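You operate a simulated robot arm through the tools that you are given. There is no shell and no other tool. Be economical: measure what you need, move in short steps, check, and stop when the job is done.

You are at the controls of a simulated robot arm. One attempt, no reset.

Task
Load shuttle two with the WIND sign's colour, and latch its spent pirn onto the winder.
Fine: take the full pirn from the colour rack; close the shuttle's latch. Lay pirns thick end to the wall, in a shuttle at its latch.

It is judged by the outcome, as a careful person would: the job done as asked, and still so three seconds after it is handed in. It fails if anything else is knocked over, pushed out of place, dropped, spilled or broken.

Robot
A 7-joint arm with a two-finger parallel gripper on a trunk, on a base that drives. Base frame: it is fixed to the floor where the robot stands at the start and does not move with it; the origin is under the middle of the robot, x ahead of it, y to its left, z up; the surface under the hand at the start is at about z = 648. Units: mm, rad, N and s.
With the tool pointing down near the work surface it reaches from about 340 to 760 mm from the robot's upright axis, wherever it stands. Its first joint turns from -2.007 to 2.007 rad. Places, roughly: brake knob [400, -200, 700]; cone [500, -1250, 1250]; shuttle latch one [500, 100, 700]; shuttle latch two [500, 0, 700]; tension knob [500, -700, 700]; winder latch [500, -800, 700]; winder reset button [200, -1000, 700]. Payload 3.91 kg.
The tool frame sits at the grasp point between the pads (the TCP): z along the fingers, y along the line on which they close. The tips reach 30 mm beyond it. Largest opening 110 mm; finger width 20, thickness 10; the body of the gripper, 48 by 112 mm, starts 55 mm behind the TCP.
Orientation is that of the tool frame in the base frame, as a unit quaternion [x, y, z, w]. With the fingers straight down and closing along the base's y, the tool's x points along the base's -x, its y along +y and its z along -z.

Tools
- The arm moves only by the tool move_arm. Its argument "rows" is a list of rows, each a list of 6 numbers: the shift along the tool's x, y, z in mm, then the turn, a rotation vector about the tool's x, y, z in rad. In form: [[dx, dy, dz, rx, ry, rz], ...]. A call has 1 to 20 rows; each row is the pose to reach, as a shift and turn from the pose commanded when the call began, along the tool's axes at that moment. "grip" is the gripper command, from -1 (shut) to 1 (fully open), values between in proportion, set as the call begins (left out, the last holds). A row lasts 0.2 s, in which the tool goes at most 50 mm and 0.15 rad; a call with a longer step from one row to the next is refused whole, and so is a gripper value outside its range. A pose out of reach is approached as far as the arm can. The call stops where the force on the tool passes 90 N (or 10 N more than at its start, if that is more) or the arm is blocked; 0.2 s more then pass. The fingers move at their own pace (about 108 mm/s each) and stop on an object; they squeeze with about 20 N. The grip force told is the motor's: it shows also when the fingers shut on nothing. Time passes only in rows, and 0.2 s behind the last, so rows that repeat a pose let the fingers close. It gives the time, the measured TCP pose, the force on the tool (base axes), the opening and the grip force at its end, in the units of the frame above (readings bear some noise), with the torque about the TCP (base axes, N m) and any sound that the robot's microphone picked up, and new pictures: "show" is both (left out), scene, wrist or none.
- Cameras (640 x 400 px; columns grow to the right, rows downward): "scene" is now at [2.7, 100.6, 1450.8]; the picture's right is [-0.65, -0.76, 0.00], its down [-0.55, 0.47, -0.69] and it looks along [0.52, -0.44, -0.73] (base axes); focal length 234 px, centre (320, 200). "wrist" rides on the gripper at [72, 17, -103] in the tool frame; the picture's right is [-0.23, 0.97, 0.00], its down [-0.76, -0.18, -0.62] and it looks along [-0.61, -0.14, 0.78] (tool axes); focal length 222 px, centre (320, 200). There is no depth. A picture from a camera that has moved, and an enlarged one, comes with that camera's place and axes in the base frame and with its lens. The place of the scene camera against the robot may be out by one fixed shift of up to 18 mm in any direction.
- move_column(by): slides the trunk up (or, below 0, down) by that many mm; the arm and the scene camera ride with it, the base frame stays. It gives what a move gives, with no picture.
- steer(legs): drives the robot by 1 to 6 legs, each [ahead, turn to the left] in mm and rad, along the robot's own axes; the way and the turn of a leg run together, so that a leg with both is an arc; at most 1500 mm and 3.142 rad a leg. The arm and the cameras ride along, it lands a little off, and it stops where it bumps. It gives what a move gives, and a new picture of the scene camera.
- turn_head(pan, tilt): turns the head with the scene camera to pan (to the left, within 2.705 rad either way) and tilt (down, from -0.506 to 1.204), counted from straight ahead of the robot. It gives what a move gives, and a new picture of the scene camera.
- close_up(camera, box): a new picture of the part [left, top, right, bottom] of that camera's present view, enlarged. No time passes.
- finish_job(): hands the job in; it is judged then, once.

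Work in short steps. Places have to be worked out from the pictures, the camera data and where the tool is seen: move nearer, look again, correct. Check each grasp and each placing, and mend what went wrong. You have 120 turns and 260 pictures in all, those below and enlarged ones among them. Open the gripper and draw the arm clear of the work before you hand the job in, unless the task says otherwise; then end with one line.

The tools are called by a JSON object that holds its "method" and its "body". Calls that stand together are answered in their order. move_arm: Moves the arm, as the interface text tells. Its arguments: {"type":"object","properties":{"rows":{"type":"array"},"grip":{"type":"number"},"show":{"type":"string","enum":["both","scene","wrist","none"]}},"required":["rows"]} The other tools are called the same way: move_column (by) slides the trunk up or down; steer (legs) drives the base; turn_head (pan, tilt) turns the head that bears the scene camera; close_up (camera, box) takes an enlarged picture of a part of a camera's view; finish_job () hands the job in.

At the start:

```text
time: 0.0
tool_pos: [161.3, -360.4, 1006.0]
orientation: [0.003, 1.0, -0.001, 0.001]
wrist_force: [0.4, -0.6, -0.5]
torque: [0.01, -0.02, 0.01]
opening: 110.0
grasp_force: 0.1
trunk travel left (down, up): [-550.0, 440.0]
robot x, y, heading: [0.1, -2.6, 0.0]
head pan, tilt: [-0.703, 0.813]
```

scene: 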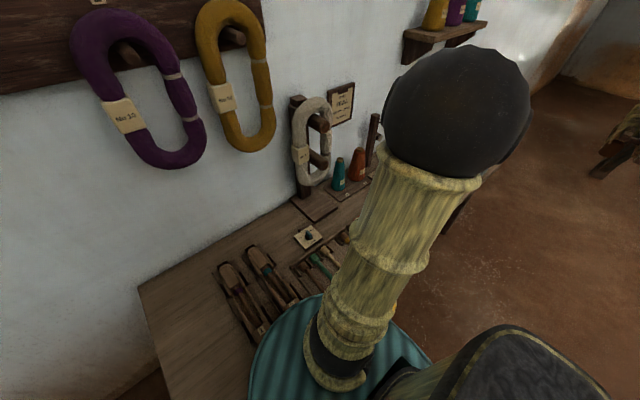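
wrist: 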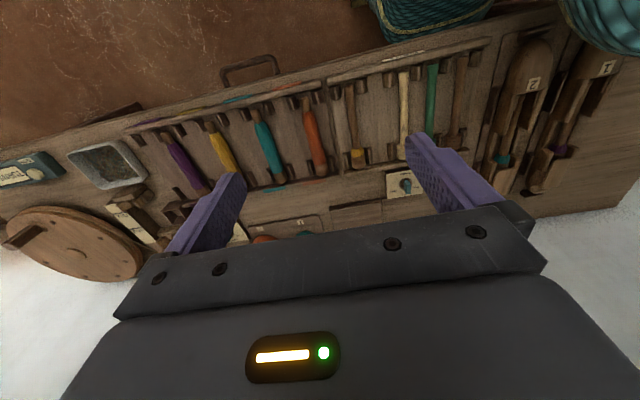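

The wrist shows racks of pirns, shuttles at right and the winder at left. I look closer at the wrist view and the sign in the scene.

{"method": "close_up", "body": {"camera": "scene", "box": [270, 70, 400, 200]}}

{"method": "close_up", "body": {"camera": "wrist", "box": [340, 20, 640, 210]}}

{"method": "close_up", "body": {"camera": "wrist", "box": [0, 90, 340, 290]}}

```text
3.08 times, centred on (335, 135) of scene
camera zoom: at [2.7, 100.6, 1450.8], right [-0.65, -0.76, 0.0], down [-0.55, 0.47, -0.69], along [0.52, -0.44, -0.73], focal length 721 px, centre (274, 400)
```

zoom: 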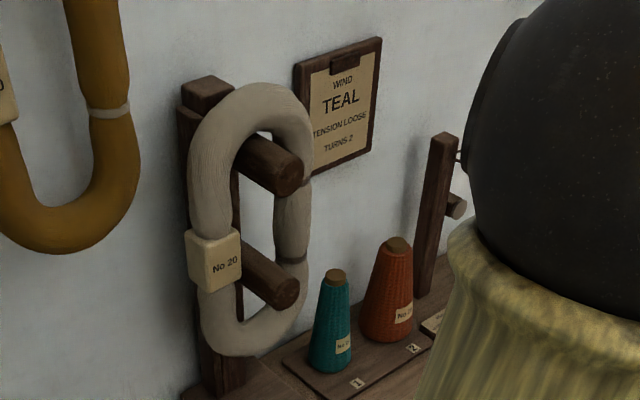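

```text
2.11 times, centred on (490, 115) of wrist
camera zoom: at [89.0, -343.2, 1108.4], right [0.23, 0.97, 0.0], down [0.76, -0.18, 0.62], along [0.61, -0.14, -0.78], focal length 468 px, centre (-38, 379)
```

zoom: 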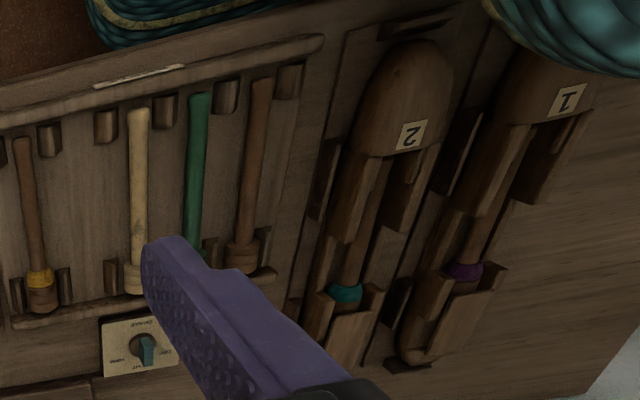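

```text
1.88 times, centred on (170, 190) of wrist
camera zoom: at [89.0, -343.2, 1108.4], right [0.23, 0.97, 0.0], down [0.76, -0.18, 0.62], along [0.61, -0.14, -0.78], focal length 418 px, centre (602, 219)
```

zoom: 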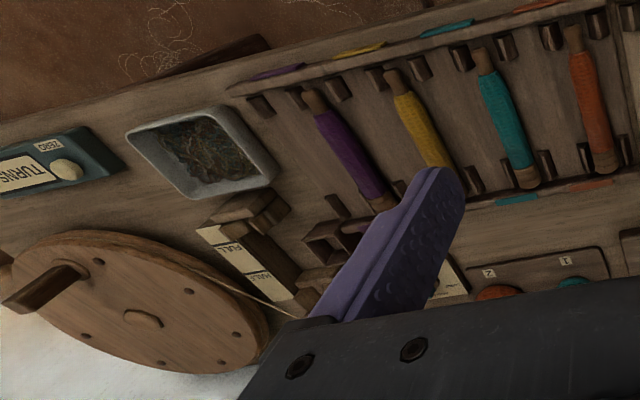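

The sign says TEAL. I look straight ahead and to the right with the head for the layout.

{"method": "turn_head", "body": {"pan": 0.0, "tilt": 1.0}}

{"method": "turn_head", "body": {"pan": -1.3, "tilt": 0.8}}

```text
time: 1.1
tool_pos: [162.0, -359.9, 1007.5]
orientation: [0.003, 1.0, 0.001, 0.0]
wrist_force: [-0.3, -0.9, -0.4]
torque: [0.0, 0.02, 0.02]
opening: 109.9
grasp_force: 0.0
trunk travel left (down, up): [-550.0, 440.0]
robot x, y, heading: [0.7, 0.6, 0.001]
head pan, tilt: [0.0, 1.0]
camera scene: at [11.3, 152.3, 1436.7], right [0.0, -1.0, 0.0], down [-0.84, 0.0, -0.54], along [0.54, 0.0, -0.84], focal length 234 px, centre (320, 200)
```

scene: 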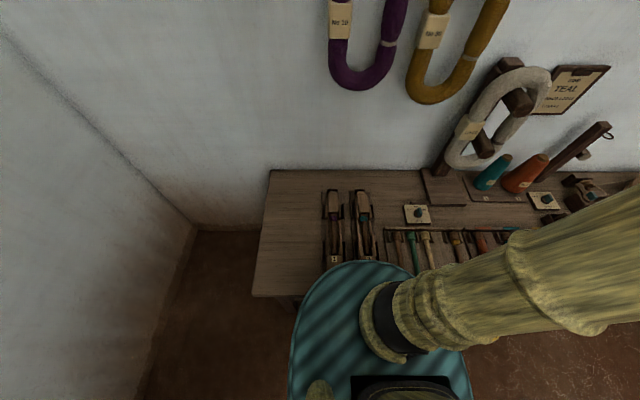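

```text
time: 2.5
tool_pos: [161.6, -359.7, 1005.1]
orientation: [0.002, 1.0, 0.0, -0.001]
wrist_force: [-0.8, -0.1, -0.2]
torque: [-0.02, 0.04, 0.0]
opening: 110.2
grasp_force: 0.0
trunk travel left (down, up): [-550.0, 440.0]
robot x, y, heading: [2.0, 0.5, 0.001]
head pan, tilt: [-1.3, 0.799]
camera scene: at [-36.7, 74.6, 1451.9], right [-0.96, -0.27, 0.0], down [-0.19, 0.69, -0.7], along [0.19, -0.67, -0.72], focal length 234 px, centre (320, 200)
```

scene: 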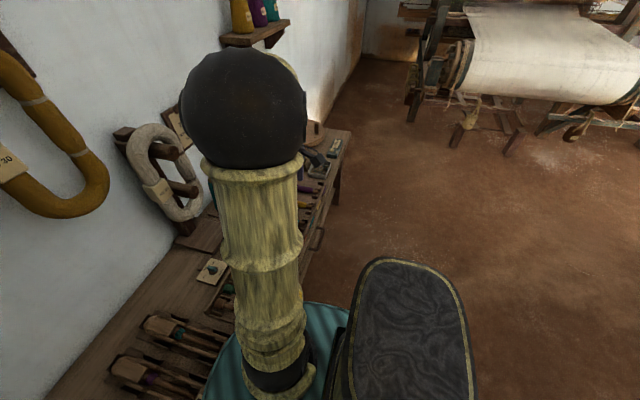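

Now I move the hand over the shuttles for a near look.

{"method": "move_arm", "body": {"rows": [[-40, 0, 0, 0, 0, 0], [-80, 0, 0, 0, 0, 0], [-120, 20, 0, 0, 0, 0], [-150, 60, 0, 0, 0, 0], [-170, 105, 0, 0, 0, 0], [-180, 150, 0, 0, 0, 0], [-190, 195, 0, 0, 0, 0], [-200, 240, 0, 0, 0, 0], [-200, 285, 0, 0, 0, 0], [-200, 325, 0, 0, 0, 0], [-200, 360, 20, 0, 0, 0], [-200, 360, 50, 0, 0, 0]], "show": "both"}}

```text
time: 5.1
tool_pos: [362.6, -0.4, 954.5]
orientation: [0.002, 1.0, 0.0, -0.001]
wrist_force: [0.0, -0.8, 0.4]
torque: [-0.03, -0.01, 0.01]
opening: 109.8
grasp_force: 0.0
trunk travel left (down, up): [-550.0, 440.0]
robot x, y, heading: [0.2, -2.3, 0.0]
head pan, tilt: [-1.3, 0.799]
camera scene: at [-36.5, 74.8, 1451.9], right [-0.96, -0.27, 0.0], down [-0.19, 0.69, -0.7], along [0.19, -0.67, -0.72], focal length 234 px, centre (320, 200)
camera wrist: at [290.9, 17.7, 1056.7], right [0.23, 0.97, 0.0], down [0.76, -0.18, 0.62], along [0.61, -0.14, -0.78], focal length 222 px, centre (320, 200)
```

scene: 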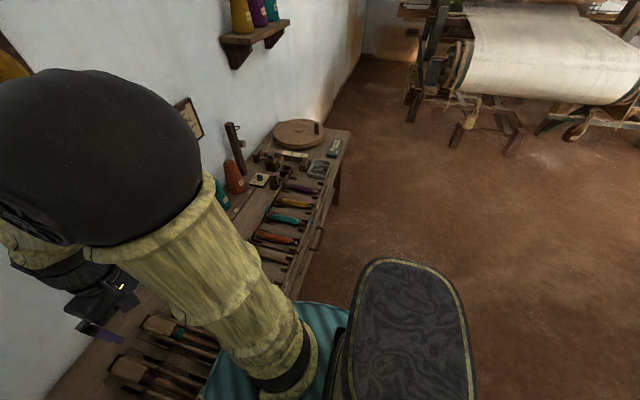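
wrist: 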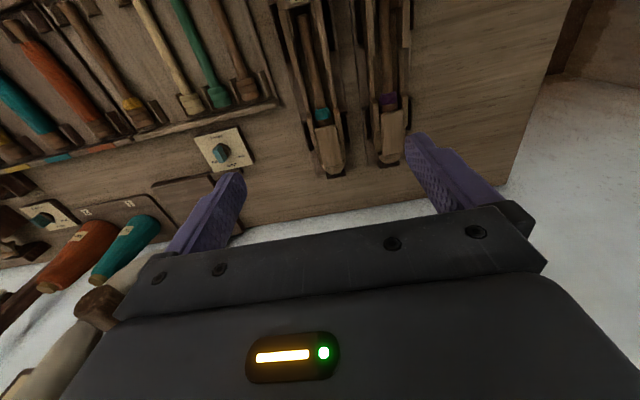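

I back the hand off and tilt it so that the camera sees the shuttles whole.

{"method": "move_arm", "body": {"rows": [[20, 0, 0, 0, 0.1, 0], [40, 0, 0, 0, 0.2, 0], [60, 0, 0, 0, 0.3, 0], [70, 0, 0, 0, 0.4, 0], [70, 0, 0, 0, 0.4, 0]], "show": "wrist"}}

{"method": "close_up", "body": {"camera": "wrist", "box": [240, 0, 440, 200]}}

{"method": "close_up", "body": {"camera": "wrist", "box": [0, 0, 280, 230]}}

```text
time: 6.3
tool_pos: [294.9, -1.0, 956.5]
orientation: [0.002, 0.98, 0.0, -0.2]
wrist_force: [0.0, 0.1, -0.2]
torque: [0.01, 0.01, 0.03]
opening: 110.2
grasp_force: 0.0
trunk travel left (down, up): [-550.0, 440.0]
robot x, y, heading: [-0.5, -2.9, -0.003]
head pan, tilt: [-1.3, 0.799]
camera wrist: at [267.4, 16.4, 1078.1], right [0.21, 0.97, -0.09], down [0.94, -0.18, 0.28], along [0.25, -0.14, -0.96], focal length 222 px, centre (320, 200)
```

wrist: 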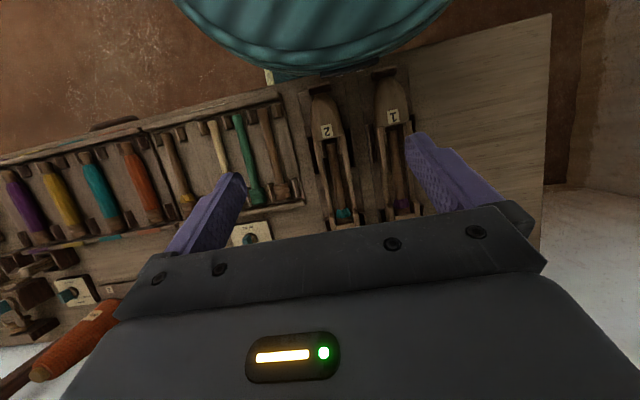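

```text
2.00 times, centred on (340, 100) of wrist
camera zoom: at [267.4, 16.4, 1078.1], right [0.21, 0.97, -0.09], down [0.94, -0.18, 0.28], along [0.25, -0.14, -0.96], focal length 444 px, centre (280, 400)
```

zoom: 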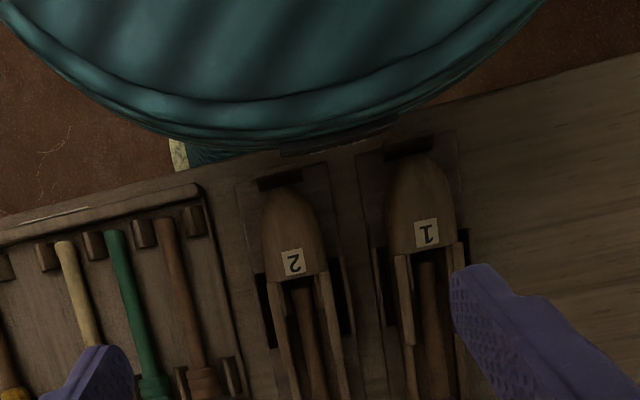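

```text
1.74 times, centred on (140, 115) of wrist
camera zoom: at [267.4, 16.4, 1078.1], right [0.21, 0.97, -0.09], down [0.94, -0.18, 0.28], along [0.25, -0.14, -0.96], focal length 386 px, centre (633, 348)
```

zoom: 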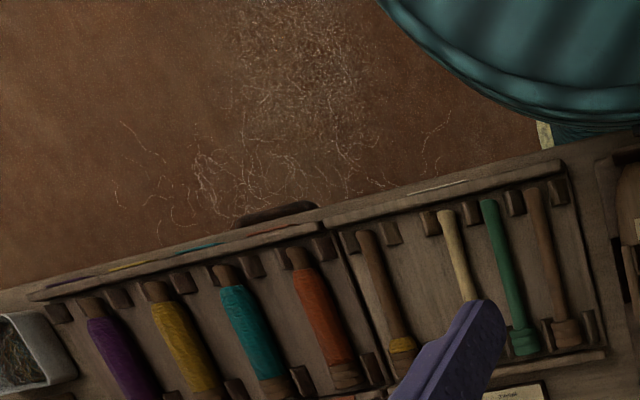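

Positions are roughly: shuttle two pirn's thick end ≈(405,-3), full teal pirn ≈(266,-467). I bring the camera lower to study the shuttle's latch.

{"method": "move_arm", "body": {"rows": [[-30, -2, 30, 0, -0.1, 0], [-60, -5, 60, 0, -0.2, 0], [-90, -8, 90, 0, -0.3, 0], [-120, -10, 118, 0, -0.4, 0], [-120, -10, 118, 0, -0.4, 0]], "show": "wrist"}}

{"method": "close_up", "body": {"camera": "wrist", "box": [230, 60, 430, 210]}}

```text
time: 7.5
tool_pos: [356.7, -12.1, 803.8]
orientation: [0.002, 1.0, 0.0, 0.0]
wrist_force: [0.5, 0.3, -0.3]
torque: [0.02, -0.01, 0.0]
opening: 110.2
grasp_force: 0.1
trunk travel left (down, up): [-550.0, 440.0]
robot x, y, heading: [-1.2, -2.2, -0.001]
head pan, tilt: [-1.3, 0.799]
camera wrist: at [284.5, 5.3, 905.2], right [0.23, 0.97, 0.0], down [0.76, -0.18, 0.62], along [0.61, -0.14, -0.78], focal length 222 px, centre (320, 200)
```

wrist: 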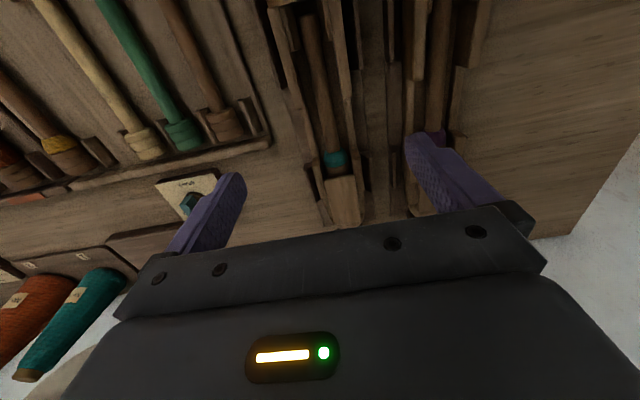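

```text
2.67 times, centred on (330, 135) of wrist
camera zoom: at [284.5, 5.3, 905.2], right [0.23, 0.97, 0.0], down [0.76, -0.18, 0.62], along [0.61, -0.14, -0.78], focal length 592 px, centre (293, 373)
```

zoom: 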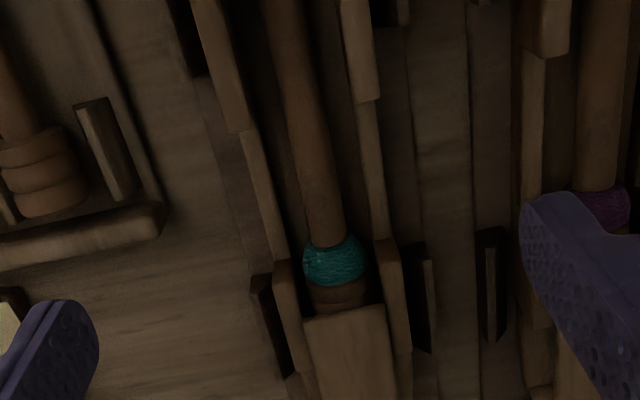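

I check the same from the head camera.

{"method": "turn_head", "body": {"pan": 0.1, "tilt": 1.0}}

```text
time: 9.1
tool_pos: [357.4, -11.7, 803.9]
orientation: [0.003, 1.0, 0.001, 0.001]
wrist_force: [-0.4, -0.3, 0.1]
torque: [-0.01, -0.03, -0.01]
opening: 110.0
grasp_force: 0.0
trunk travel left (down, up): [-550.0, 440.0]
robot x, y, heading: [-0.2, 0.4, -0.004]
head pan, tilt: [0.099, 1.0]
camera scene: at [11.1, 159.3, 1436.7], right [0.1, -1.0, 0.0], down [-0.84, -0.08, -0.54], along [0.54, 0.05, -0.84], focal length 234 px, centre (320, 200)
```

scene: 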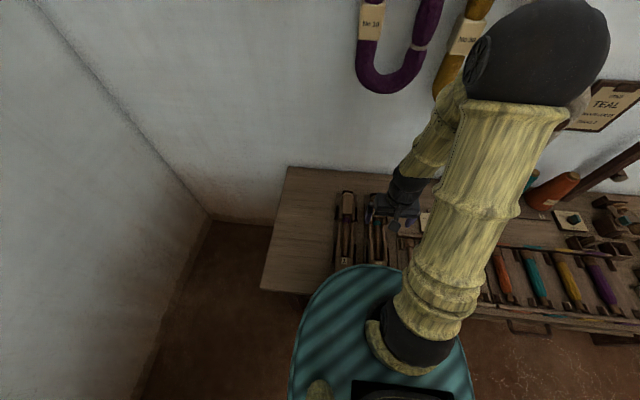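

{"method": "close_up", "body": {"camera": "scene", "box": [320, 180, 420, 270]}}

```text
4.44 times, centred on (370, 225) of scene
camera zoom: at [11.1, 159.3, 1436.7], right [0.1, -1.0, 0.0], down [-0.84, -0.08, -0.54], along [0.54, 0.05, -0.84], focal length 1042 px, centre (98, 89)
```

zoom: 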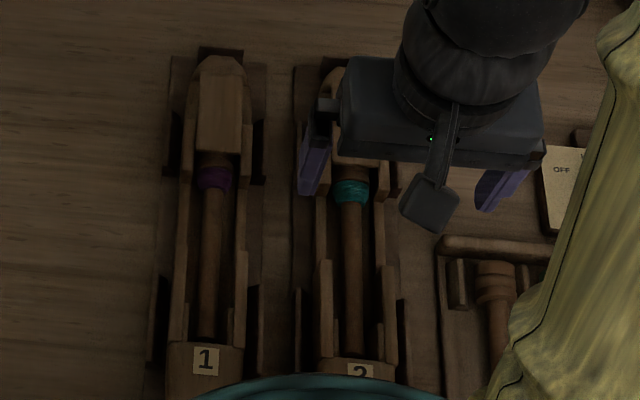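

I lower above the latch for a near view, keeping the fingers open well above the shuttle.

{"method": "move_arm", "body": {"rows": [[-30, 5, 20, 0, 0, 0], [-55, 10, 45, 0, 0, 0], [-55, 10, 60, 0, 0, 0]], "show": "wrist"}}

{"method": "close_up", "body": {"camera": "wrist", "box": [220, 60, 440, 220]}}

```text
time: 9.9
tool_pos: [413.7, -2.8, 739.9]
orientation: [0.003, 1.0, 0.0, 0.0]
wrist_force: [-0.1, 0.1, 0.0]
torque: [0.0, -0.01, 0.05]
opening: 109.8
grasp_force: 0.1
trunk travel left (down, up): [-550.0, 440.0]
robot x, y, heading: [3.4, -2.8, -0.0]
head pan, tilt: [0.099, 1.0]
camera wrist: at [340.8, 15.0, 842.6], right [0.23, 0.97, 0.0], down [0.76, -0.18, 0.62], along [0.61, -0.14, -0.78], focal length 222 px, centre (320, 200)
```

wrist: 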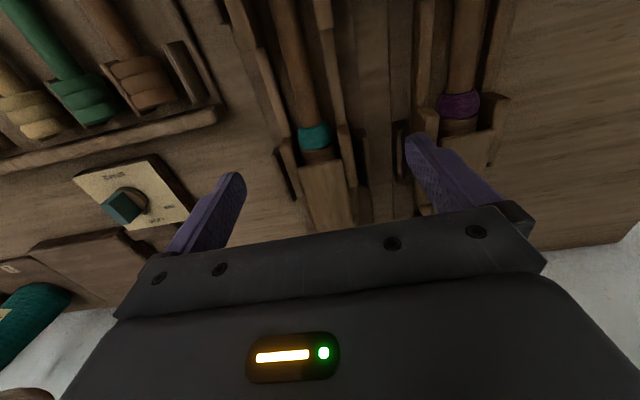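

```text
2.50 times, centred on (330, 140) of wrist
camera zoom: at [340.8, 15.0, 842.6], right [0.23, 0.97, 0.0], down [0.76, -0.18, 0.62], along [0.61, -0.14, -0.78], focal length 555 px, centre (295, 350)
```

zoom: 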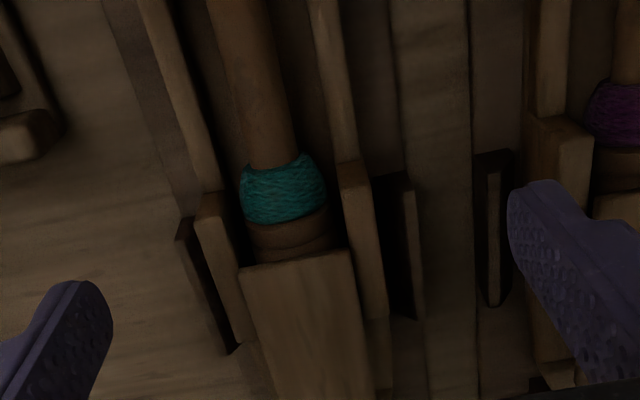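

I turn the hand a quarter and look from the shuttle-one side to see the latch's profile.

{"method": "move_arm", "body": {"rows": [[0, 0, -40, 0, 0, 0.14], [-2, 10, -60, 0, 0, 0.285], [-4, 20, -60, 0, 0, 0.43], [-6, 30, -60, 0, 0, 0.57], [-8, 40, -60, 0, 0, 0.714], [-10, 50, -60, 0, 0, 0.857], [-12, 60, -60, 0, 0, 1.0], [-14, 70, -60, 0, 0, 1.143], [-16, 80, -60, 0, 0, 1.286], [-16, 90, -60, 0, 0, 1.43], [-16, 98, -60, 0, 0, 1.57], [-16, 98, -60, 0, 0, 1.57]], "show": "none"}}

{"method": "move_arm", "body": {"rows": [[0, 0, 10, 0, -0.12, 0], [0, 0, 30, 0, -0.25, 0], [0, 0, 45, 0, -0.25, 0], [0, 0, 45, 0, -0.25, 0]], "show": "wrist"}}

{"method": "close_up", "body": {"camera": "wrist", "box": [220, 60, 440, 220]}}

```text
time: 12.5
tool_pos: [429.7, 96.2, 799.6]
orientation: [0.71, 0.704, 0.0, 0.0]
wrist_force: [-0.1, 0.4, -0.4]
torque: [0.02, 0.0, -0.02]
opening: 109.9
grasp_force: 0.1
trunk travel left (down, up): [-550.0, 440.0]
robot x, y, heading: [2.3, 0.5, 0.002]
head pan, tilt: [0.099, 1.0]
```

```text
time: 13.5
tool_pos: [428.6, 97.2, 755.7]
orientation: [0.702, 0.701, -0.088, 0.088]
wrist_force: [0.1, -0.2, 0.2]
torque: [0.02, -0.01, -0.03]
opening: 110.0
grasp_force: 0.0
trunk travel left (down, up): [-550.0, 440.0]
robot x, y, heading: [0.5, 3.8, -0.001]
head pan, tilt: [0.099, 1.0]
camera wrist: at [445.8, 192.4, 836.7], right [0.97, -0.22, 0.06], down [-0.18, -0.58, 0.79], along [-0.14, -0.78, -0.61], focal length 222 px, centre (320, 200)
```

wrist: 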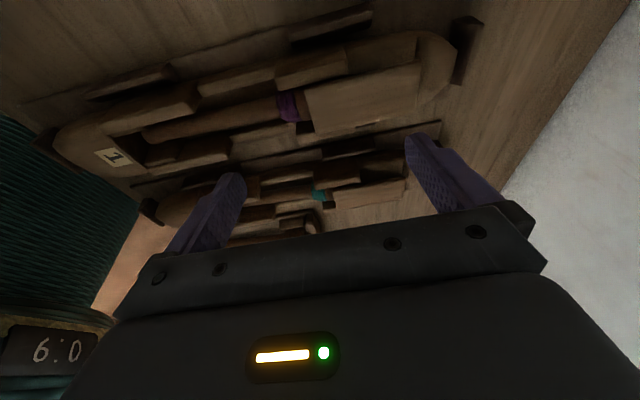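

```text
2.50 times, centred on (330, 140) of wrist
camera zoom: at [445.8, 192.4, 836.7], right [0.97, -0.22, 0.06], down [-0.18, -0.58, 0.79], along [-0.14, -0.78, -0.61], focal length 555 px, centre (295, 350)
```

zoom: 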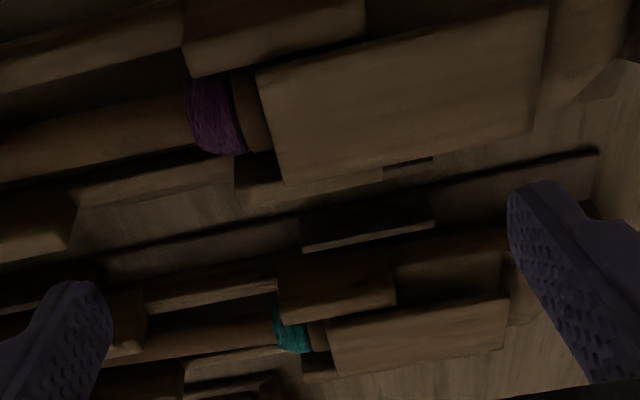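

The latch is a flat plank over the pirn's butt. I swing to the other side for a lower profile view of shuttle two.

{"method": "move_arm", "body": {"rows": [[0, 0, -40, 0, 0.12, 0], [0, 0, -60, 0, 0.25, 0], [0, 0, -60, 0, 0.25, 0]], "show": "none"}}

{"method": "move_arm", "body": {"rows": [[-10, 0, 0, 0, 0, -0.145], [-20, 0, 0, 0, 0, -0.29], [-30, 0, 0, 0, 0, -0.435], [-40, 0, 0, 0, 0, -0.58], [-50, 0, 0, 0, 0, -0.725], [-60, 0, 0, 0, 0, -0.87], [-70, 0, 0, 0, 0, -1.015], [-80, 0, 0, 0, 0, -1.16], [-90, 0, 0, 0, 0, -1.305], [-100, 0, 0, 0, 0, -1.45], [-110, 0, 0, 0, 0, -1.57]], "show": "none"}}

{"method": "move_arm", "body": {"rows": [[0, -10, 0, 0, 0, -0.145], [0, -20, 0, 0, 0, -0.29], [0, -30, 0, 0, 0, -0.435], [0, -40, 0, 0, 0, -0.58], [0, -50, 0, 0, 0, -0.725], [0, -52, 0, 0, 0, -0.87], [0, -52, 0, 0, 0, -1.015], [0, -52, 0, 0, 0, -1.16], [0, -52, 0, 0, 0, -1.305], [0, -52, 0, 0, 0, -1.45], [0, -52, 0, 0, 0, -1.57]], "show": "none"}}

{"method": "move_arm", "body": {"rows": [[0, 0, 20, 0, -0.13, 0], [0, 0, 50, 0, -0.26, 0], [0, 0, 65, 0, -0.4, 0], [0, 0, 65, 0, -0.4, 0]], "show": "wrist"}}

{"method": "close_up", "body": {"camera": "wrist", "box": [220, 60, 440, 220]}}

```text
time: 14.3
tool_pos: [428.3, 110.3, 814.1]
orientation: [0.709, 0.706, 0.001, 0.0]
wrist_force: [0.7, 0.2, 0.0]
torque: [0.01, -0.02, 0.01]
opening: 110.1
grasp_force: 0.1
trunk travel left (down, up): [-550.0, 440.0]
robot x, y, heading: [3.2, 1.8, -0.0]
head pan, tilt: [0.099, 1.0]
```

```text
time: 16.7
tool_pos: [429.3, -0.4, 813.2]
orientation: [0.0, 1.0, 0.0, 0.0]
wrist_force: [-0.8, -0.8, -0.3]
torque: [0.0, 0.0, 0.02]
opening: 110.0
grasp_force: 0.0
trunk travel left (down, up): [-550.0, 440.0]
robot x, y, heading: [-1.7, 0.0, 0.0]
head pan, tilt: [0.099, 1.0]
```

```text
time: 19.1
tool_pos: [428.3, -51.5, 812.9]
orientation: [-0.706, 0.708, 0.001, 0.0]
wrist_force: [-0.6, 0.2, -0.4]
torque: [-0.01, 0.0, 0.03]
opening: 109.9
grasp_force: 0.0
trunk travel left (down, up): [-550.0, 440.0]
robot x, y, heading: [-1.7, -4.2, 0.004]
head pan, tilt: [0.099, 1.0]
```

```text
time: 20.1
tool_pos: [429.9, -51.1, 747.4]
orientation: [-0.691, 0.694, 0.142, 0.141]
wrist_force: [0.0, 0.8, 0.0]
torque: [0.02, 0.0, 0.02]
opening: 110.1
grasp_force: 0.0
trunk travel left (down, up): [-550.0, 440.0]
robot x, y, heading: [-4.2, -2.5, 0.004]
head pan, tilt: [0.099, 1.0]
camera wrist: at [411.9, -157.3, 814.1], right [-0.97, 0.21, 0.09], down [0.18, 0.46, 0.87], along [0.15, 0.86, -0.48], focal length 222 px, centre (320, 200)
```

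wrist: 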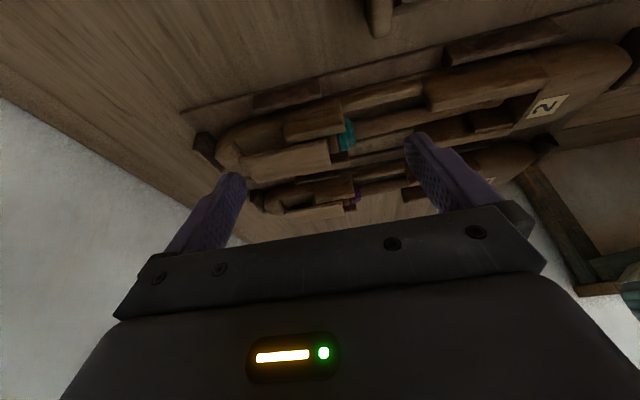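

```text
2.50 times, centred on (330, 140) of wrist
camera zoom: at [411.9, -157.3, 814.1], right [-0.97, 0.21, 0.09], down [0.18, 0.46, 0.87], along [0.15, 0.86, -0.48], focal length 555 px, centre (295, 350)
```

zoom: 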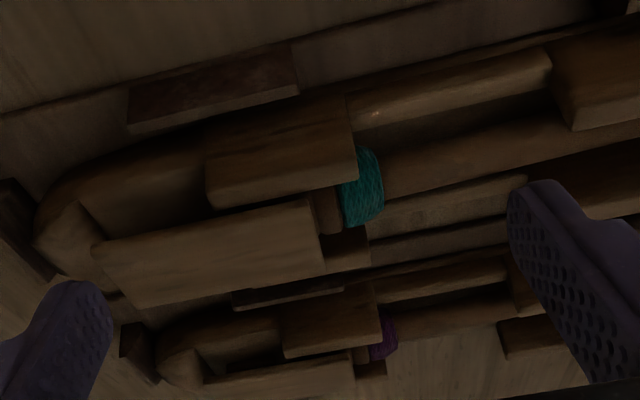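

The latch is a plank (x≈427–501, y≈-23..13, top z≈684), seemingly hinged at its wall end. Standing at about (-80,-400), racks, shuttle and winder should all be in reach, so I raise the arm and drive there.

{"method": "move_arm", "body": {"rows": [[0, 0, -40, 0, 0.13, 0], [0, 0, -80, 0, 0.26, 0], [0, 0, -110, 0, 0.4, 0]], "show": "none"}}

{"method": "move_arm", "body": {"rows": [[0, 10, -20, 0, 0, 0.145], [0, 20, -40, 0, 0, 0.29], [0, 30, -60, 0, 0, 0.435], [0, 40, -80, 0, 0, 0.58], [0, 50, -100, 0, 0, 0.725], [0, 60, -120, 0, 0, 0.87], [0, 70, -140, 0, 0, 1.015], [0, 80, -140, 0, 0, 1.16], [0, 80, -140, 0, 0, 1.305], [0, 80, -140, 0, 0, 1.45], [0, 80, -140, 0, 0, 1.57]], "show": "none"}}

{"method": "steer", "body": {"legs": [[-90, 0], [0, -1.571], [400, 0], [0, 1.571]]}}

```text
time: 20.9
tool_pos: [431.1, -93.0, 850.1]
orientation: [-0.704, 0.71, 0.0, 0.0]
wrist_force: [-0.2, -0.7, -0.1]
torque: [-0.01, 0.0, -0.02]
opening: 110.0
grasp_force: 0.0
trunk travel left (down, up): [-550.0, 440.0]
robot x, y, heading: [-0.7, -0.1, 0.001]
head pan, tilt: [0.099, 1.0]
```

```text
time: 23.3
tool_pos: [348.9, -91.7, 991.4]
orientation: [0.003, 1.0, 0.0, 0.0]
wrist_force: [-0.2, 1.0, -1.1]
torque: [0.0, -0.01, 0.0]
opening: 110.2
grasp_force: 0.0
trunk travel left (down, up): [-550.0, 440.0]
robot x, y, heading: [-3.4, -1.5, 0.003]
head pan, tilt: [0.099, 1.0]
```

```text
time: 25.9
tool_pos: [238.5, -148.3, 991.2]
orientation: [0.086, 0.996, 0.0, 0.001]
wrist_force: [-0.7, 0.1, 0.5]
torque: [-0.04, 0.02, -0.03]
opening: 110.0
grasp_force: 0.1
trunk travel left (down, up): [-550.0, 440.0]
robot x, y, heading: [-93.5, -0.3, -0.162]
head pan, tilt: [0.099, 1.0]
stopped in leg 2: the robot was blocked; the commanded pose is now the measured one
camera scene: at [-54.8, 155.7, 1436.7], right [-0.06, -1.0, 0.0], down [-0.84, 0.05, -0.54], along [0.54, -0.03, -0.84], focal length 234 px, centre (320, 200)
```

scene: 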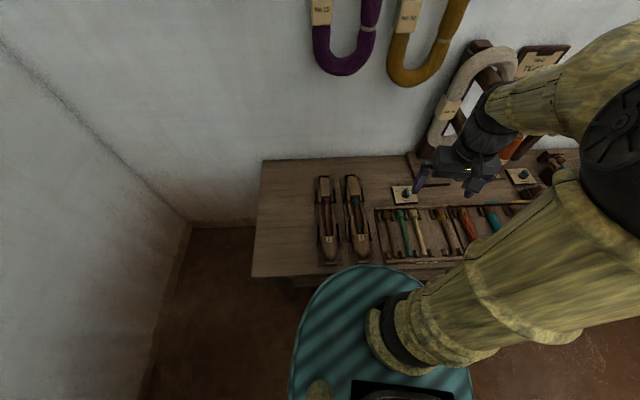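

The turn was blocked, probably by the base's front against the table. I straighten, back off farther, then turn.

{"method": "steer", "body": {"legs": [[0, 0.162], [-250, 0], [0, -1.571]]}}

```text
time: 31.2
tool_pos: [-79.2, -253.0, 991.1]
orientation: [0.253, 0.968, 0.0, -0.001]
wrist_force: [0.9, -0.3, 0.1]
torque: [-0.06, 0.04, 0.02]
opening: 110.0
grasp_force: 0.1
trunk travel left (down, up): [-550.0, 440.0]
robot x, y, heading: [-340.0, -4.5, -0.347]
head pan, tilt: [0.099, 1.0]
stopped in leg 3: the robot was blocked; the commanded pose is now the measured one
camera scene: at [-273.9, 144.5, 1436.7], right [-0.24, -0.97, 0.0], down [-0.82, 0.2, -0.54], along [0.52, -0.13, -0.84], focal length 234 px, centre (320, 200)
```

scene: 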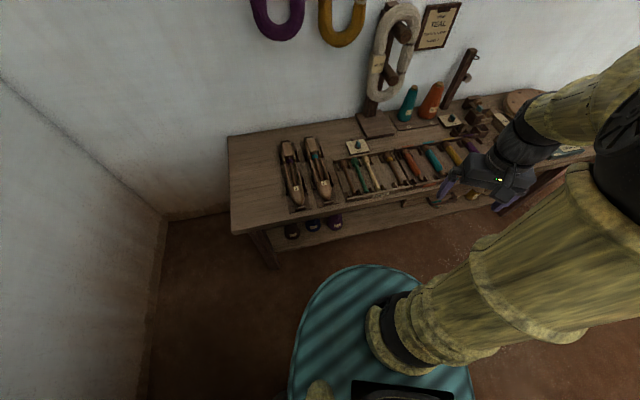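

Still blocked though the table is clear; I look behind and to the sides.

{"method": "turn_head", "body": {"pan": 2.2, "tilt": 0.9}}

{"method": "turn_head", "body": {"pan": -2.3, "tilt": 0.8}}

```text
time: 33.2
tool_pos: [-78.2, -254.5, 990.3]
orientation: [0.253, 0.968, 0.0, -0.001]
wrist_force: [-0.7, 0.3, -0.4]
torque: [-0.02, 0.0, 0.01]
opening: 110.2
grasp_force: 0.0
trunk travel left (down, up): [-550.0, 440.0]
robot x, y, heading: [-335.9, -3.4, -0.343]
head pan, tilt: [2.201, 0.901]
camera scene: at [-362.9, 233.5, 1444.0], right [0.96, 0.28, 0.0], down [0.22, -0.75, -0.62], along [-0.17, 0.6, -0.78], focal length 234 px, centre (320, 200)
```

scene: 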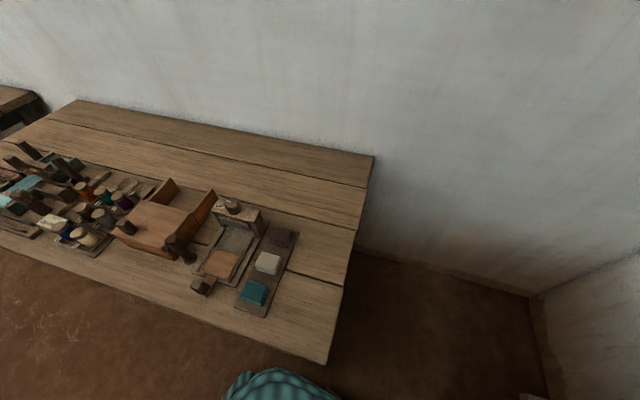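

```text
time: 36.8
tool_pos: [-78.2, -253.1, 990.0]
orientation: [0.253, 0.967, 0.001, -0.002]
wrist_force: [-1.0, 0.3, -0.5]
torque: [0.0, 0.01, -0.06]
opening: 110.1
grasp_force: 0.0
trunk travel left (down, up): [-550.0, 440.0]
robot x, y, heading: [-337.8, 0.2, -0.347]
head pan, tilt: [-2.3, 0.799]
camera scene: at [-412.7, 122.7, 1451.9], right [-0.48, 0.88, 0.0], down [0.63, 0.34, -0.7], along [-0.61, -0.33, -0.72], focal length 234 px, centre (320, 200)
```

scene: 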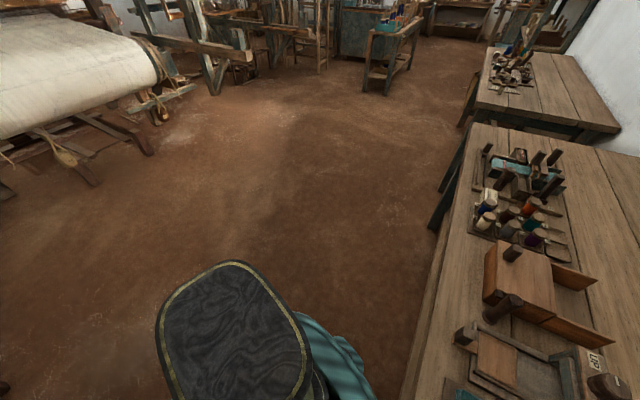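

A table on the left blocks the robot's rear. I straighten, pull forward, back out to the right at an angle, then come in at y≈-400.

{"method": "steer", "body": {"legs": [[0, 0.347], [180, 0], [0, 0.4], [-500, 0], [0, -0.776]]}}

```text
time: 47.5
tool_pos: [-354.6, -456.9, 989.9]
orientation: [0.264, 0.964, 0.001, 0.0]
wrist_force: [-0.3, -0.4, 0.0]
torque: [0.01, 0.01, 0.0]
opening: 109.9
grasp_force: 0.1
trunk travel left (down, up): [-550.0, 440.0]
robot x, y, heading: [-604.2, -198.4, -0.368]
head pan, tilt: [-2.3, 0.799]
camera scene: at [-680.5, -73.6, 1451.9], right [-0.45, 0.89, 0.0], down [0.64, 0.33, -0.7], along [-0.62, -0.32, -0.72], focal length 234 px, centre (320, 200)
```

scene: 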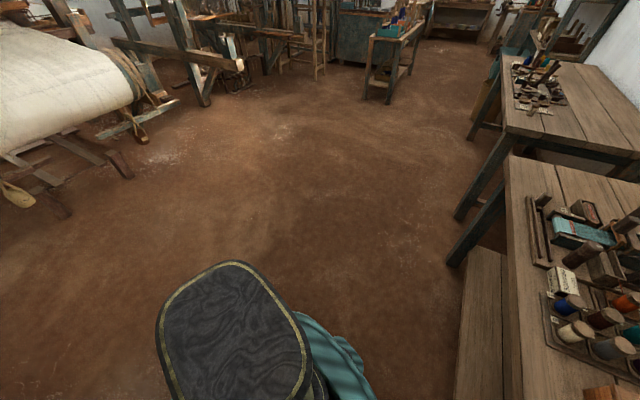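

Worked. Now I drive to about (-80,-400) and straighten.

{"method": "steer", "body": {"legs": [[560, 0], [0, 0.37]]}}

{"method": "turn_head", "body": {"pan": -0.3, "tilt": 0.9}}

```text
time: 52.8
tool_pos: [245.1, -555.7, 990.7]
orientation: [0.085, 0.996, 0.0, -0.001]
wrist_force: [-0.6, 0.1, 0.3]
torque: [0.03, -0.01, 0.01]
opening: 110.1
grasp_force: 0.0
trunk travel left (down, up): [-550.0, 440.0]
robot x, y, heading: [-87.1, -406.4, 0.002]
head pan, tilt: [-2.3, 0.799]
camera scene: at [-196.3, -313.8, 1451.9], right [-0.74, 0.67, 0.0], down [0.48, 0.53, -0.7], along [-0.47, -0.52, -0.72], focal length 234 px, centre (320, 200)
```

scene: 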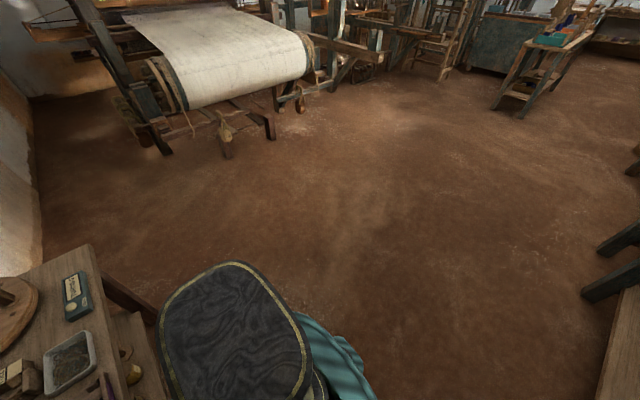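

```text
time: 54.7
tool_pos: [243.3, -555.9, 990.8]
orientation: [0.085, 0.996, 0.0, -0.001]
wrist_force: [0.4, -0.3, 0.9]
torque: [-0.01, -0.02, -0.02]
opening: 110.1
grasp_force: 0.1
trunk travel left (down, up): [-550.0, 440.0]
robot x, y, heading: [-86.6, -408.2, -0.0]
head pan, tilt: [-0.3, 0.901]
camera scene: at [-70.3, -276.5, 1444.0], right [-0.3, -0.95, 0.0], down [-0.75, 0.23, -0.62], along [0.59, -0.19, -0.78], focal length 234 px, centre (320, 200)
```

scene: 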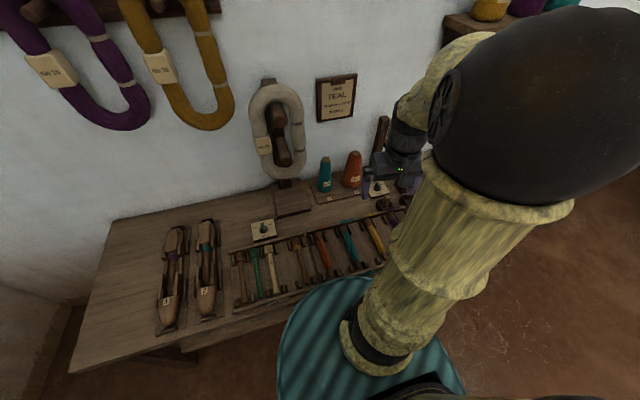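

Now at (-87,-408). I move the hand over near the winder, correcting its yaw, to look.

{"method": "move_arm", "body": {"rows": [[-20, -35, 10, 0, 0, -0.03], [-40, -70, 20, 0, 0, -0.06], [-60, -105, 35, 0, 0, -0.1], [-80, -140, 50, 0, 0, -0.14], [-100, -175, 65, 0, 0, -0.17], [-127, -207, 80, 0, 0, -0.17], [-127, -207, 80, 0, 0, -0.17]], "show": "wrist"}}

{"method": "close_up", "body": {"camera": "wrist", "box": [160, 0, 480, 210]}}

```text
time: 56.3
tool_pos: [332.8, -783.1, 910.8]
orientation: [0.0, 1.0, 0.0, -0.002]
wrist_force: [-0.2, -0.4, 0.1]
torque: [0.01, -0.01, 0.01]
opening: 109.8
grasp_force: 0.1
trunk travel left (down, up): [-550.0, 440.0]
robot x, y, heading: [-83.5, -406.8, -0.001]
head pan, tilt: [-0.3, 0.901]
camera wrist: at [259.6, -765.1, 1012.8], right [0.23, 0.97, 0.0], down [0.76, -0.18, 0.62], along [0.61, -0.14, -0.78], focal length 222 px, centre (320, 200)
```

wrist: 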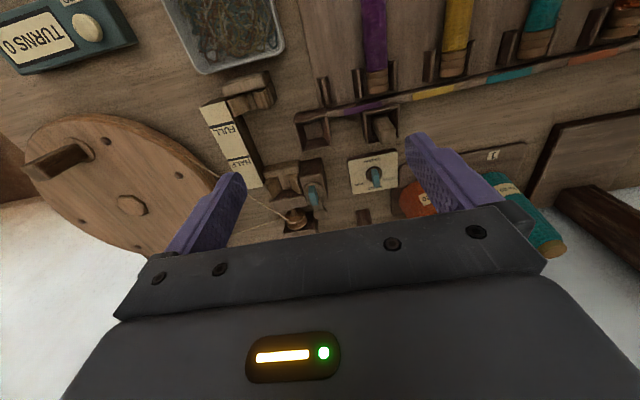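

```text
1.90 times, centred on (320, 105) of wrist
camera zoom: at [259.6, -765.1, 1012.8], right [0.23, 0.97, 0.0], down [0.76, -0.18, 0.62], along [0.61, -0.14, -0.78], focal length 423 px, centre (320, 381)
```

zoom: 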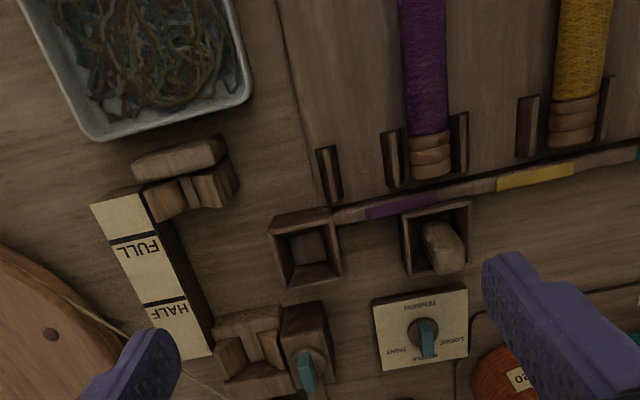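

Winder bed seems to run x≈320–470 at y≈-880, with its latch near (494,-819). I go closer.

{"method": "move_arm", "body": {"rows": [[-30, -20, 40, 0, 0, 0], [-60, -40, 75, 0, 0, 0], [-87, -57, 105, 0, 0, 0], [-87, -57, 105, 0, 0, 0]], "show": "wrist"}}

{"method": "close_up", "body": {"camera": "wrist", "box": [180, 20, 460, 210]}}

{"method": "turn_head", "body": {"pan": -0.8, "tilt": 0.8}}

```text
refused: row 1 steps farther than a row can; nothing moved
```

```text
2.11 times, centred on (320, 115) of wrist
camera zoom: at [259.6, -765.1, 1012.8], right [0.23, 0.97, 0.0], down [0.76, -0.18, 0.62], along [0.61, -0.14, -0.78], focal length 468 px, centre (320, 379)
```

zoom: 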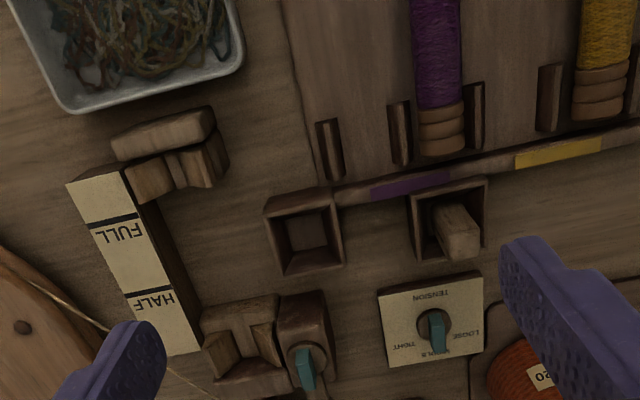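

```text
time: 57.2
tool_pos: [332.3, -782.4, 910.3]
orientation: [0.0, 1.0, 0.0, -0.001]
wrist_force: [0.4, -0.5, 0.5]
torque: [0.0, 0.02, -0.01]
opening: 110.1
grasp_force: 0.1
trunk travel left (down, up): [-550.0, 440.0]
robot x, y, heading: [-86.5, -408.0, -0.006]
head pan, tilt: [-0.799, 0.799]
camera scene: at [-86.2, -311.9, 1451.8], right [-0.72, -0.7, 0.0], down [-0.5, 0.52, -0.7], along [0.48, -0.5, -0.72], focal length 234 px, centre (320, 200)
```

scene: 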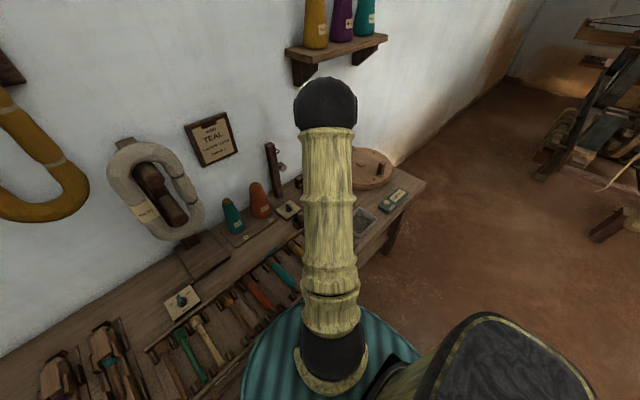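

I split the approach into shorter steps.

{"method": "move_arm", "body": {"rows": [[-22, -14, 26, 0, 0, 0], [-44, -28, 52, 0, 0, 0], [-66, -42, 79, 0, 0, 0], [-87, -57, 105, 0, 0, 0], [-87, -57, 105, 0, 0, 0]], "show": "wrist"}}

{"method": "close_up", "body": {"camera": "wrist", "box": [180, 20, 460, 210]}}

```text
time: 58.4
tool_pos: [421.3, -838.7, 805.5]
orientation: [0.0, 1.0, -0.001, 0.0]
wrist_force: [-0.7, 0.0, -0.1]
torque: [0.05, 0.01, 0.02]
opening: 110.2
grasp_force: 0.2
trunk travel left (down, up): [-550.0, 440.0]
robot x, y, heading: [-85.5, -408.6, -0.001]
head pan, tilt: [-0.799, 0.799]
camera wrist: at [349.0, -821.3, 907.4], right [0.23, 0.97, 0.0], down [0.76, -0.18, 0.62], along [0.61, -0.14, -0.78], focal length 222 px, centre (320, 200)
```

wrist: 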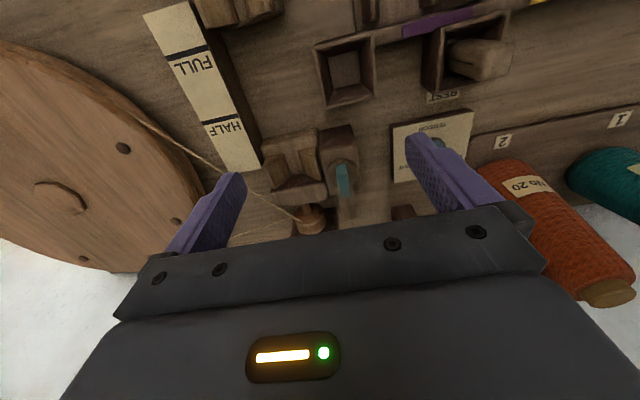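

```text
2.11 times, centred on (320, 115) of wrist
camera zoom: at [349.0, -821.3, 907.4], right [0.23, 0.97, 0.0], down [0.76, -0.18, 0.62], along [0.61, -0.14, -0.78], focal length 468 px, centre (320, 379)
```

zoom: 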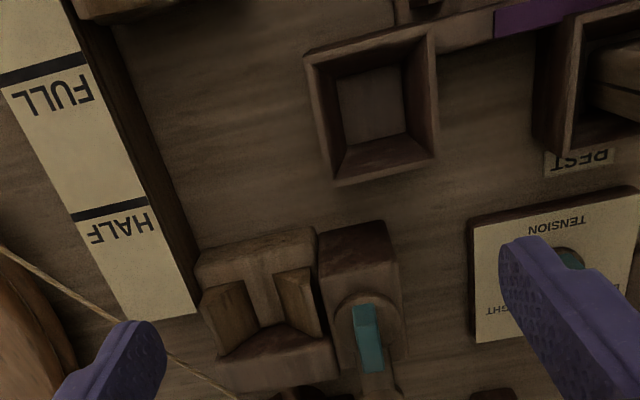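

The winder has a pocket block with a swinging teal lever beside it. I back off to see the bed's robot end too.

{"method": "move_arm", "body": {"rows": [[45, 0, 0, 0, 0, 0], [90, 0, 0, 0, 0, 0], [130, 0, 0, 0, 0, 0], [130, 0, 0, 0, 0, 0]], "show": "wrist"}}

{"method": "close_up", "body": {"camera": "wrist", "box": [180, 20, 460, 210]}}

```text
time: 59.4
tool_pos: [291.4, -837.4, 805.0]
orientation: [0.0, 1.0, 0.0, -0.001]
wrist_force: [0.0, -0.9, 1.3]
torque: [-0.04, -0.01, 0.01]
opening: 110.0
grasp_force: 0.1
trunk travel left (down, up): [-550.0, 440.0]
robot x, y, heading: [-84.5, -406.0, -0.006]
head pan, tilt: [-0.799, 0.799]
camera wrist: at [218.7, -820.8, 906.6], right [0.23, 0.97, 0.0], down [0.76, -0.18, 0.62], along [0.61, -0.14, -0.78], focal length 222 px, centre (320, 200)
```

wrist: 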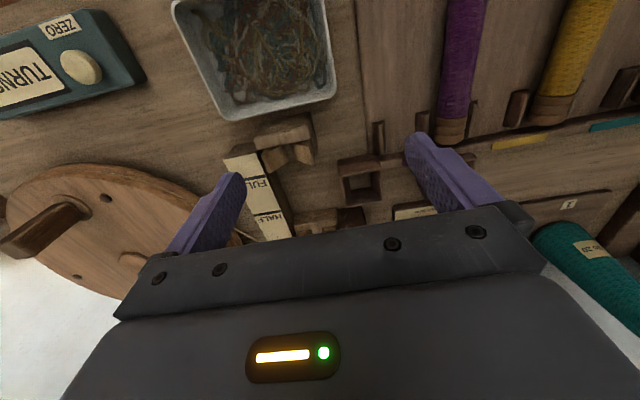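

```text
2.11 times, centred on (320, 115) of wrist
camera zoom: at [218.7, -820.8, 906.6], right [0.23, 0.97, 0.0], down [0.76, -0.18, 0.62], along [0.61, -0.14, -0.78], focal length 468 px, centre (320, 379)
```

zoom: 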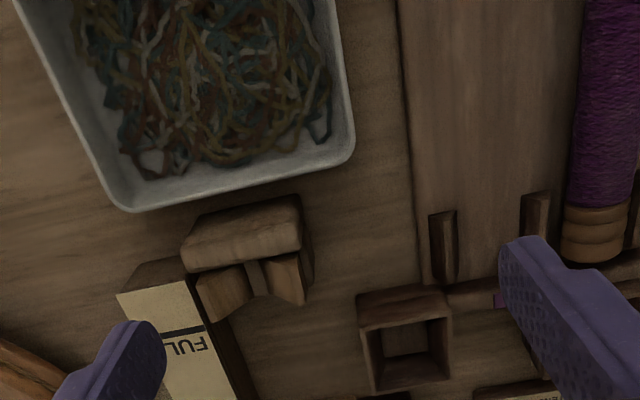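

Winder bed centre is y≈-882, V-block x≈328, pocket x≈450–500. Now I move the arm back to shuttle two, travelling high.

{"method": "move_arm", "body": {"rows": [[0, 0, -45, 0, 0, 0], [0, 0, -90, 0, 0, 0], [-5, 48, -95, 0, 0, 0], [-5, 97, -95, 0, 0, 0], [-5, 146, -95, 0, 0, 0], [-5, 195, -95, 0, 0, 0], [-5, 244, -95, 0, 0, 0], [-5, 293, -95, 0, 0, 0], [-5, 342, -95, 0, 0, 0], [-5, 391, -95, 0, 0, 0], [-5, 440, -95, 0, 0, 0], [-5, 489, -95, 0, 0, 0], [-5, 538, -95, 0, 0, 0], [-10, 587, -95, 0, 0, 0], [-30, 630, -95, 0, 0, 0], [-50, 675, -95, 0, 0, 0], [-70, 720, -95, 0, 0, 0], [-80, 765, -95, 0, 0, 0], [-80, 813, -95, 0, 0, 0], [-80, 832, -95, 0, 0, 0]], "show": "wrist"}}

{"method": "turn_head", "body": {"pan": -0.8, "tilt": 0.8}}

{"method": "close_up", "body": {"camera": "scene", "box": [250, 140, 430, 290]}}

```text
time: 63.6
tool_pos: [372.1, -3.9, 903.1]
orientation: [0.0, 1.0, 0.0, 0.0]
wrist_force: [-0.2, 0.7, -0.3]
torque: [-0.01, -0.02, -0.01]
opening: 110.1
grasp_force: 0.1
trunk travel left (down, up): [-550.0, 440.0]
robot x, y, heading: [-84.4, -402.6, -0.009]
head pan, tilt: [-0.799, 0.799]
camera wrist: at [298.8, 12.5, 1004.7], right [0.23, 0.97, 0.0], down [0.76, -0.18, 0.62], along [0.61, -0.14, -0.78], focal length 222 px, centre (320, 200)
```

wrist: 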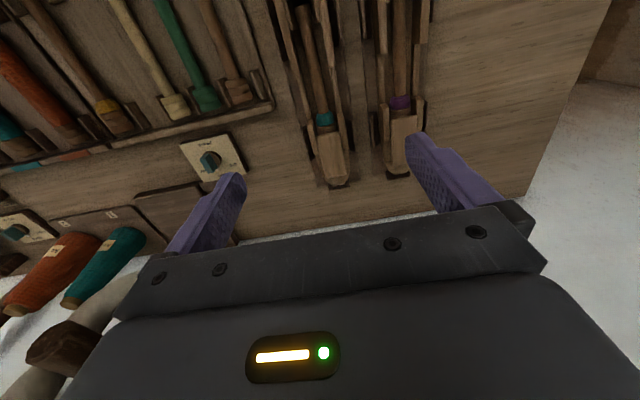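

```text
time: 64.2
tool_pos: [372.3, -5.8, 901.4]
orientation: [0.001, 1.0, 0.0, -0.001]
wrist_force: [0.7, 0.3, 0.8]
torque: [0.01, 0.0, -0.01]
opening: 110.2
grasp_force: 0.0
trunk travel left (down, up): [-550.0, 440.0]
robot x, y, heading: [-85.6, -406.4, -0.006]
head pan, tilt: [-0.799, 0.799]
camera scene: at [-86.2, -311.7, 1451.8], right [-0.72, -0.69, 0.0], down [-0.5, 0.52, -0.7], along [0.48, -0.5, -0.72], focal length 234 px, centre (320, 200)
```

scene: 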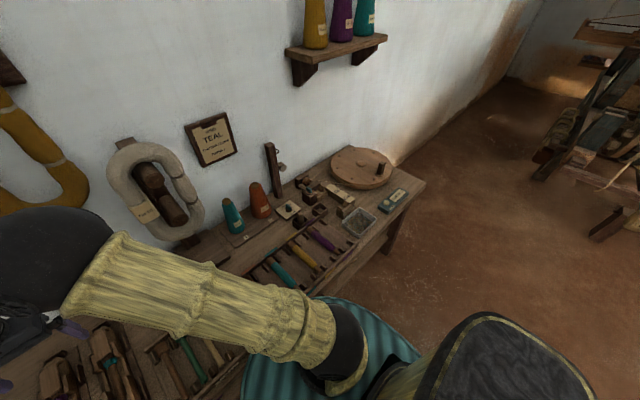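

```text
2.67 times, centred on (340, 215) of scene
camera zoom: at [-86.2, -311.7, 1451.8], right [-0.72, -0.69, 0.0], down [-0.5, 0.52, -0.7], along [0.48, -0.5, -0.72], focal length 625 px, centre (267, 160)
```

zoom: 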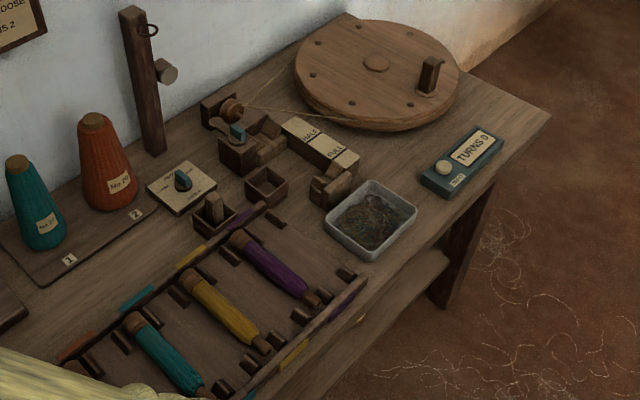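

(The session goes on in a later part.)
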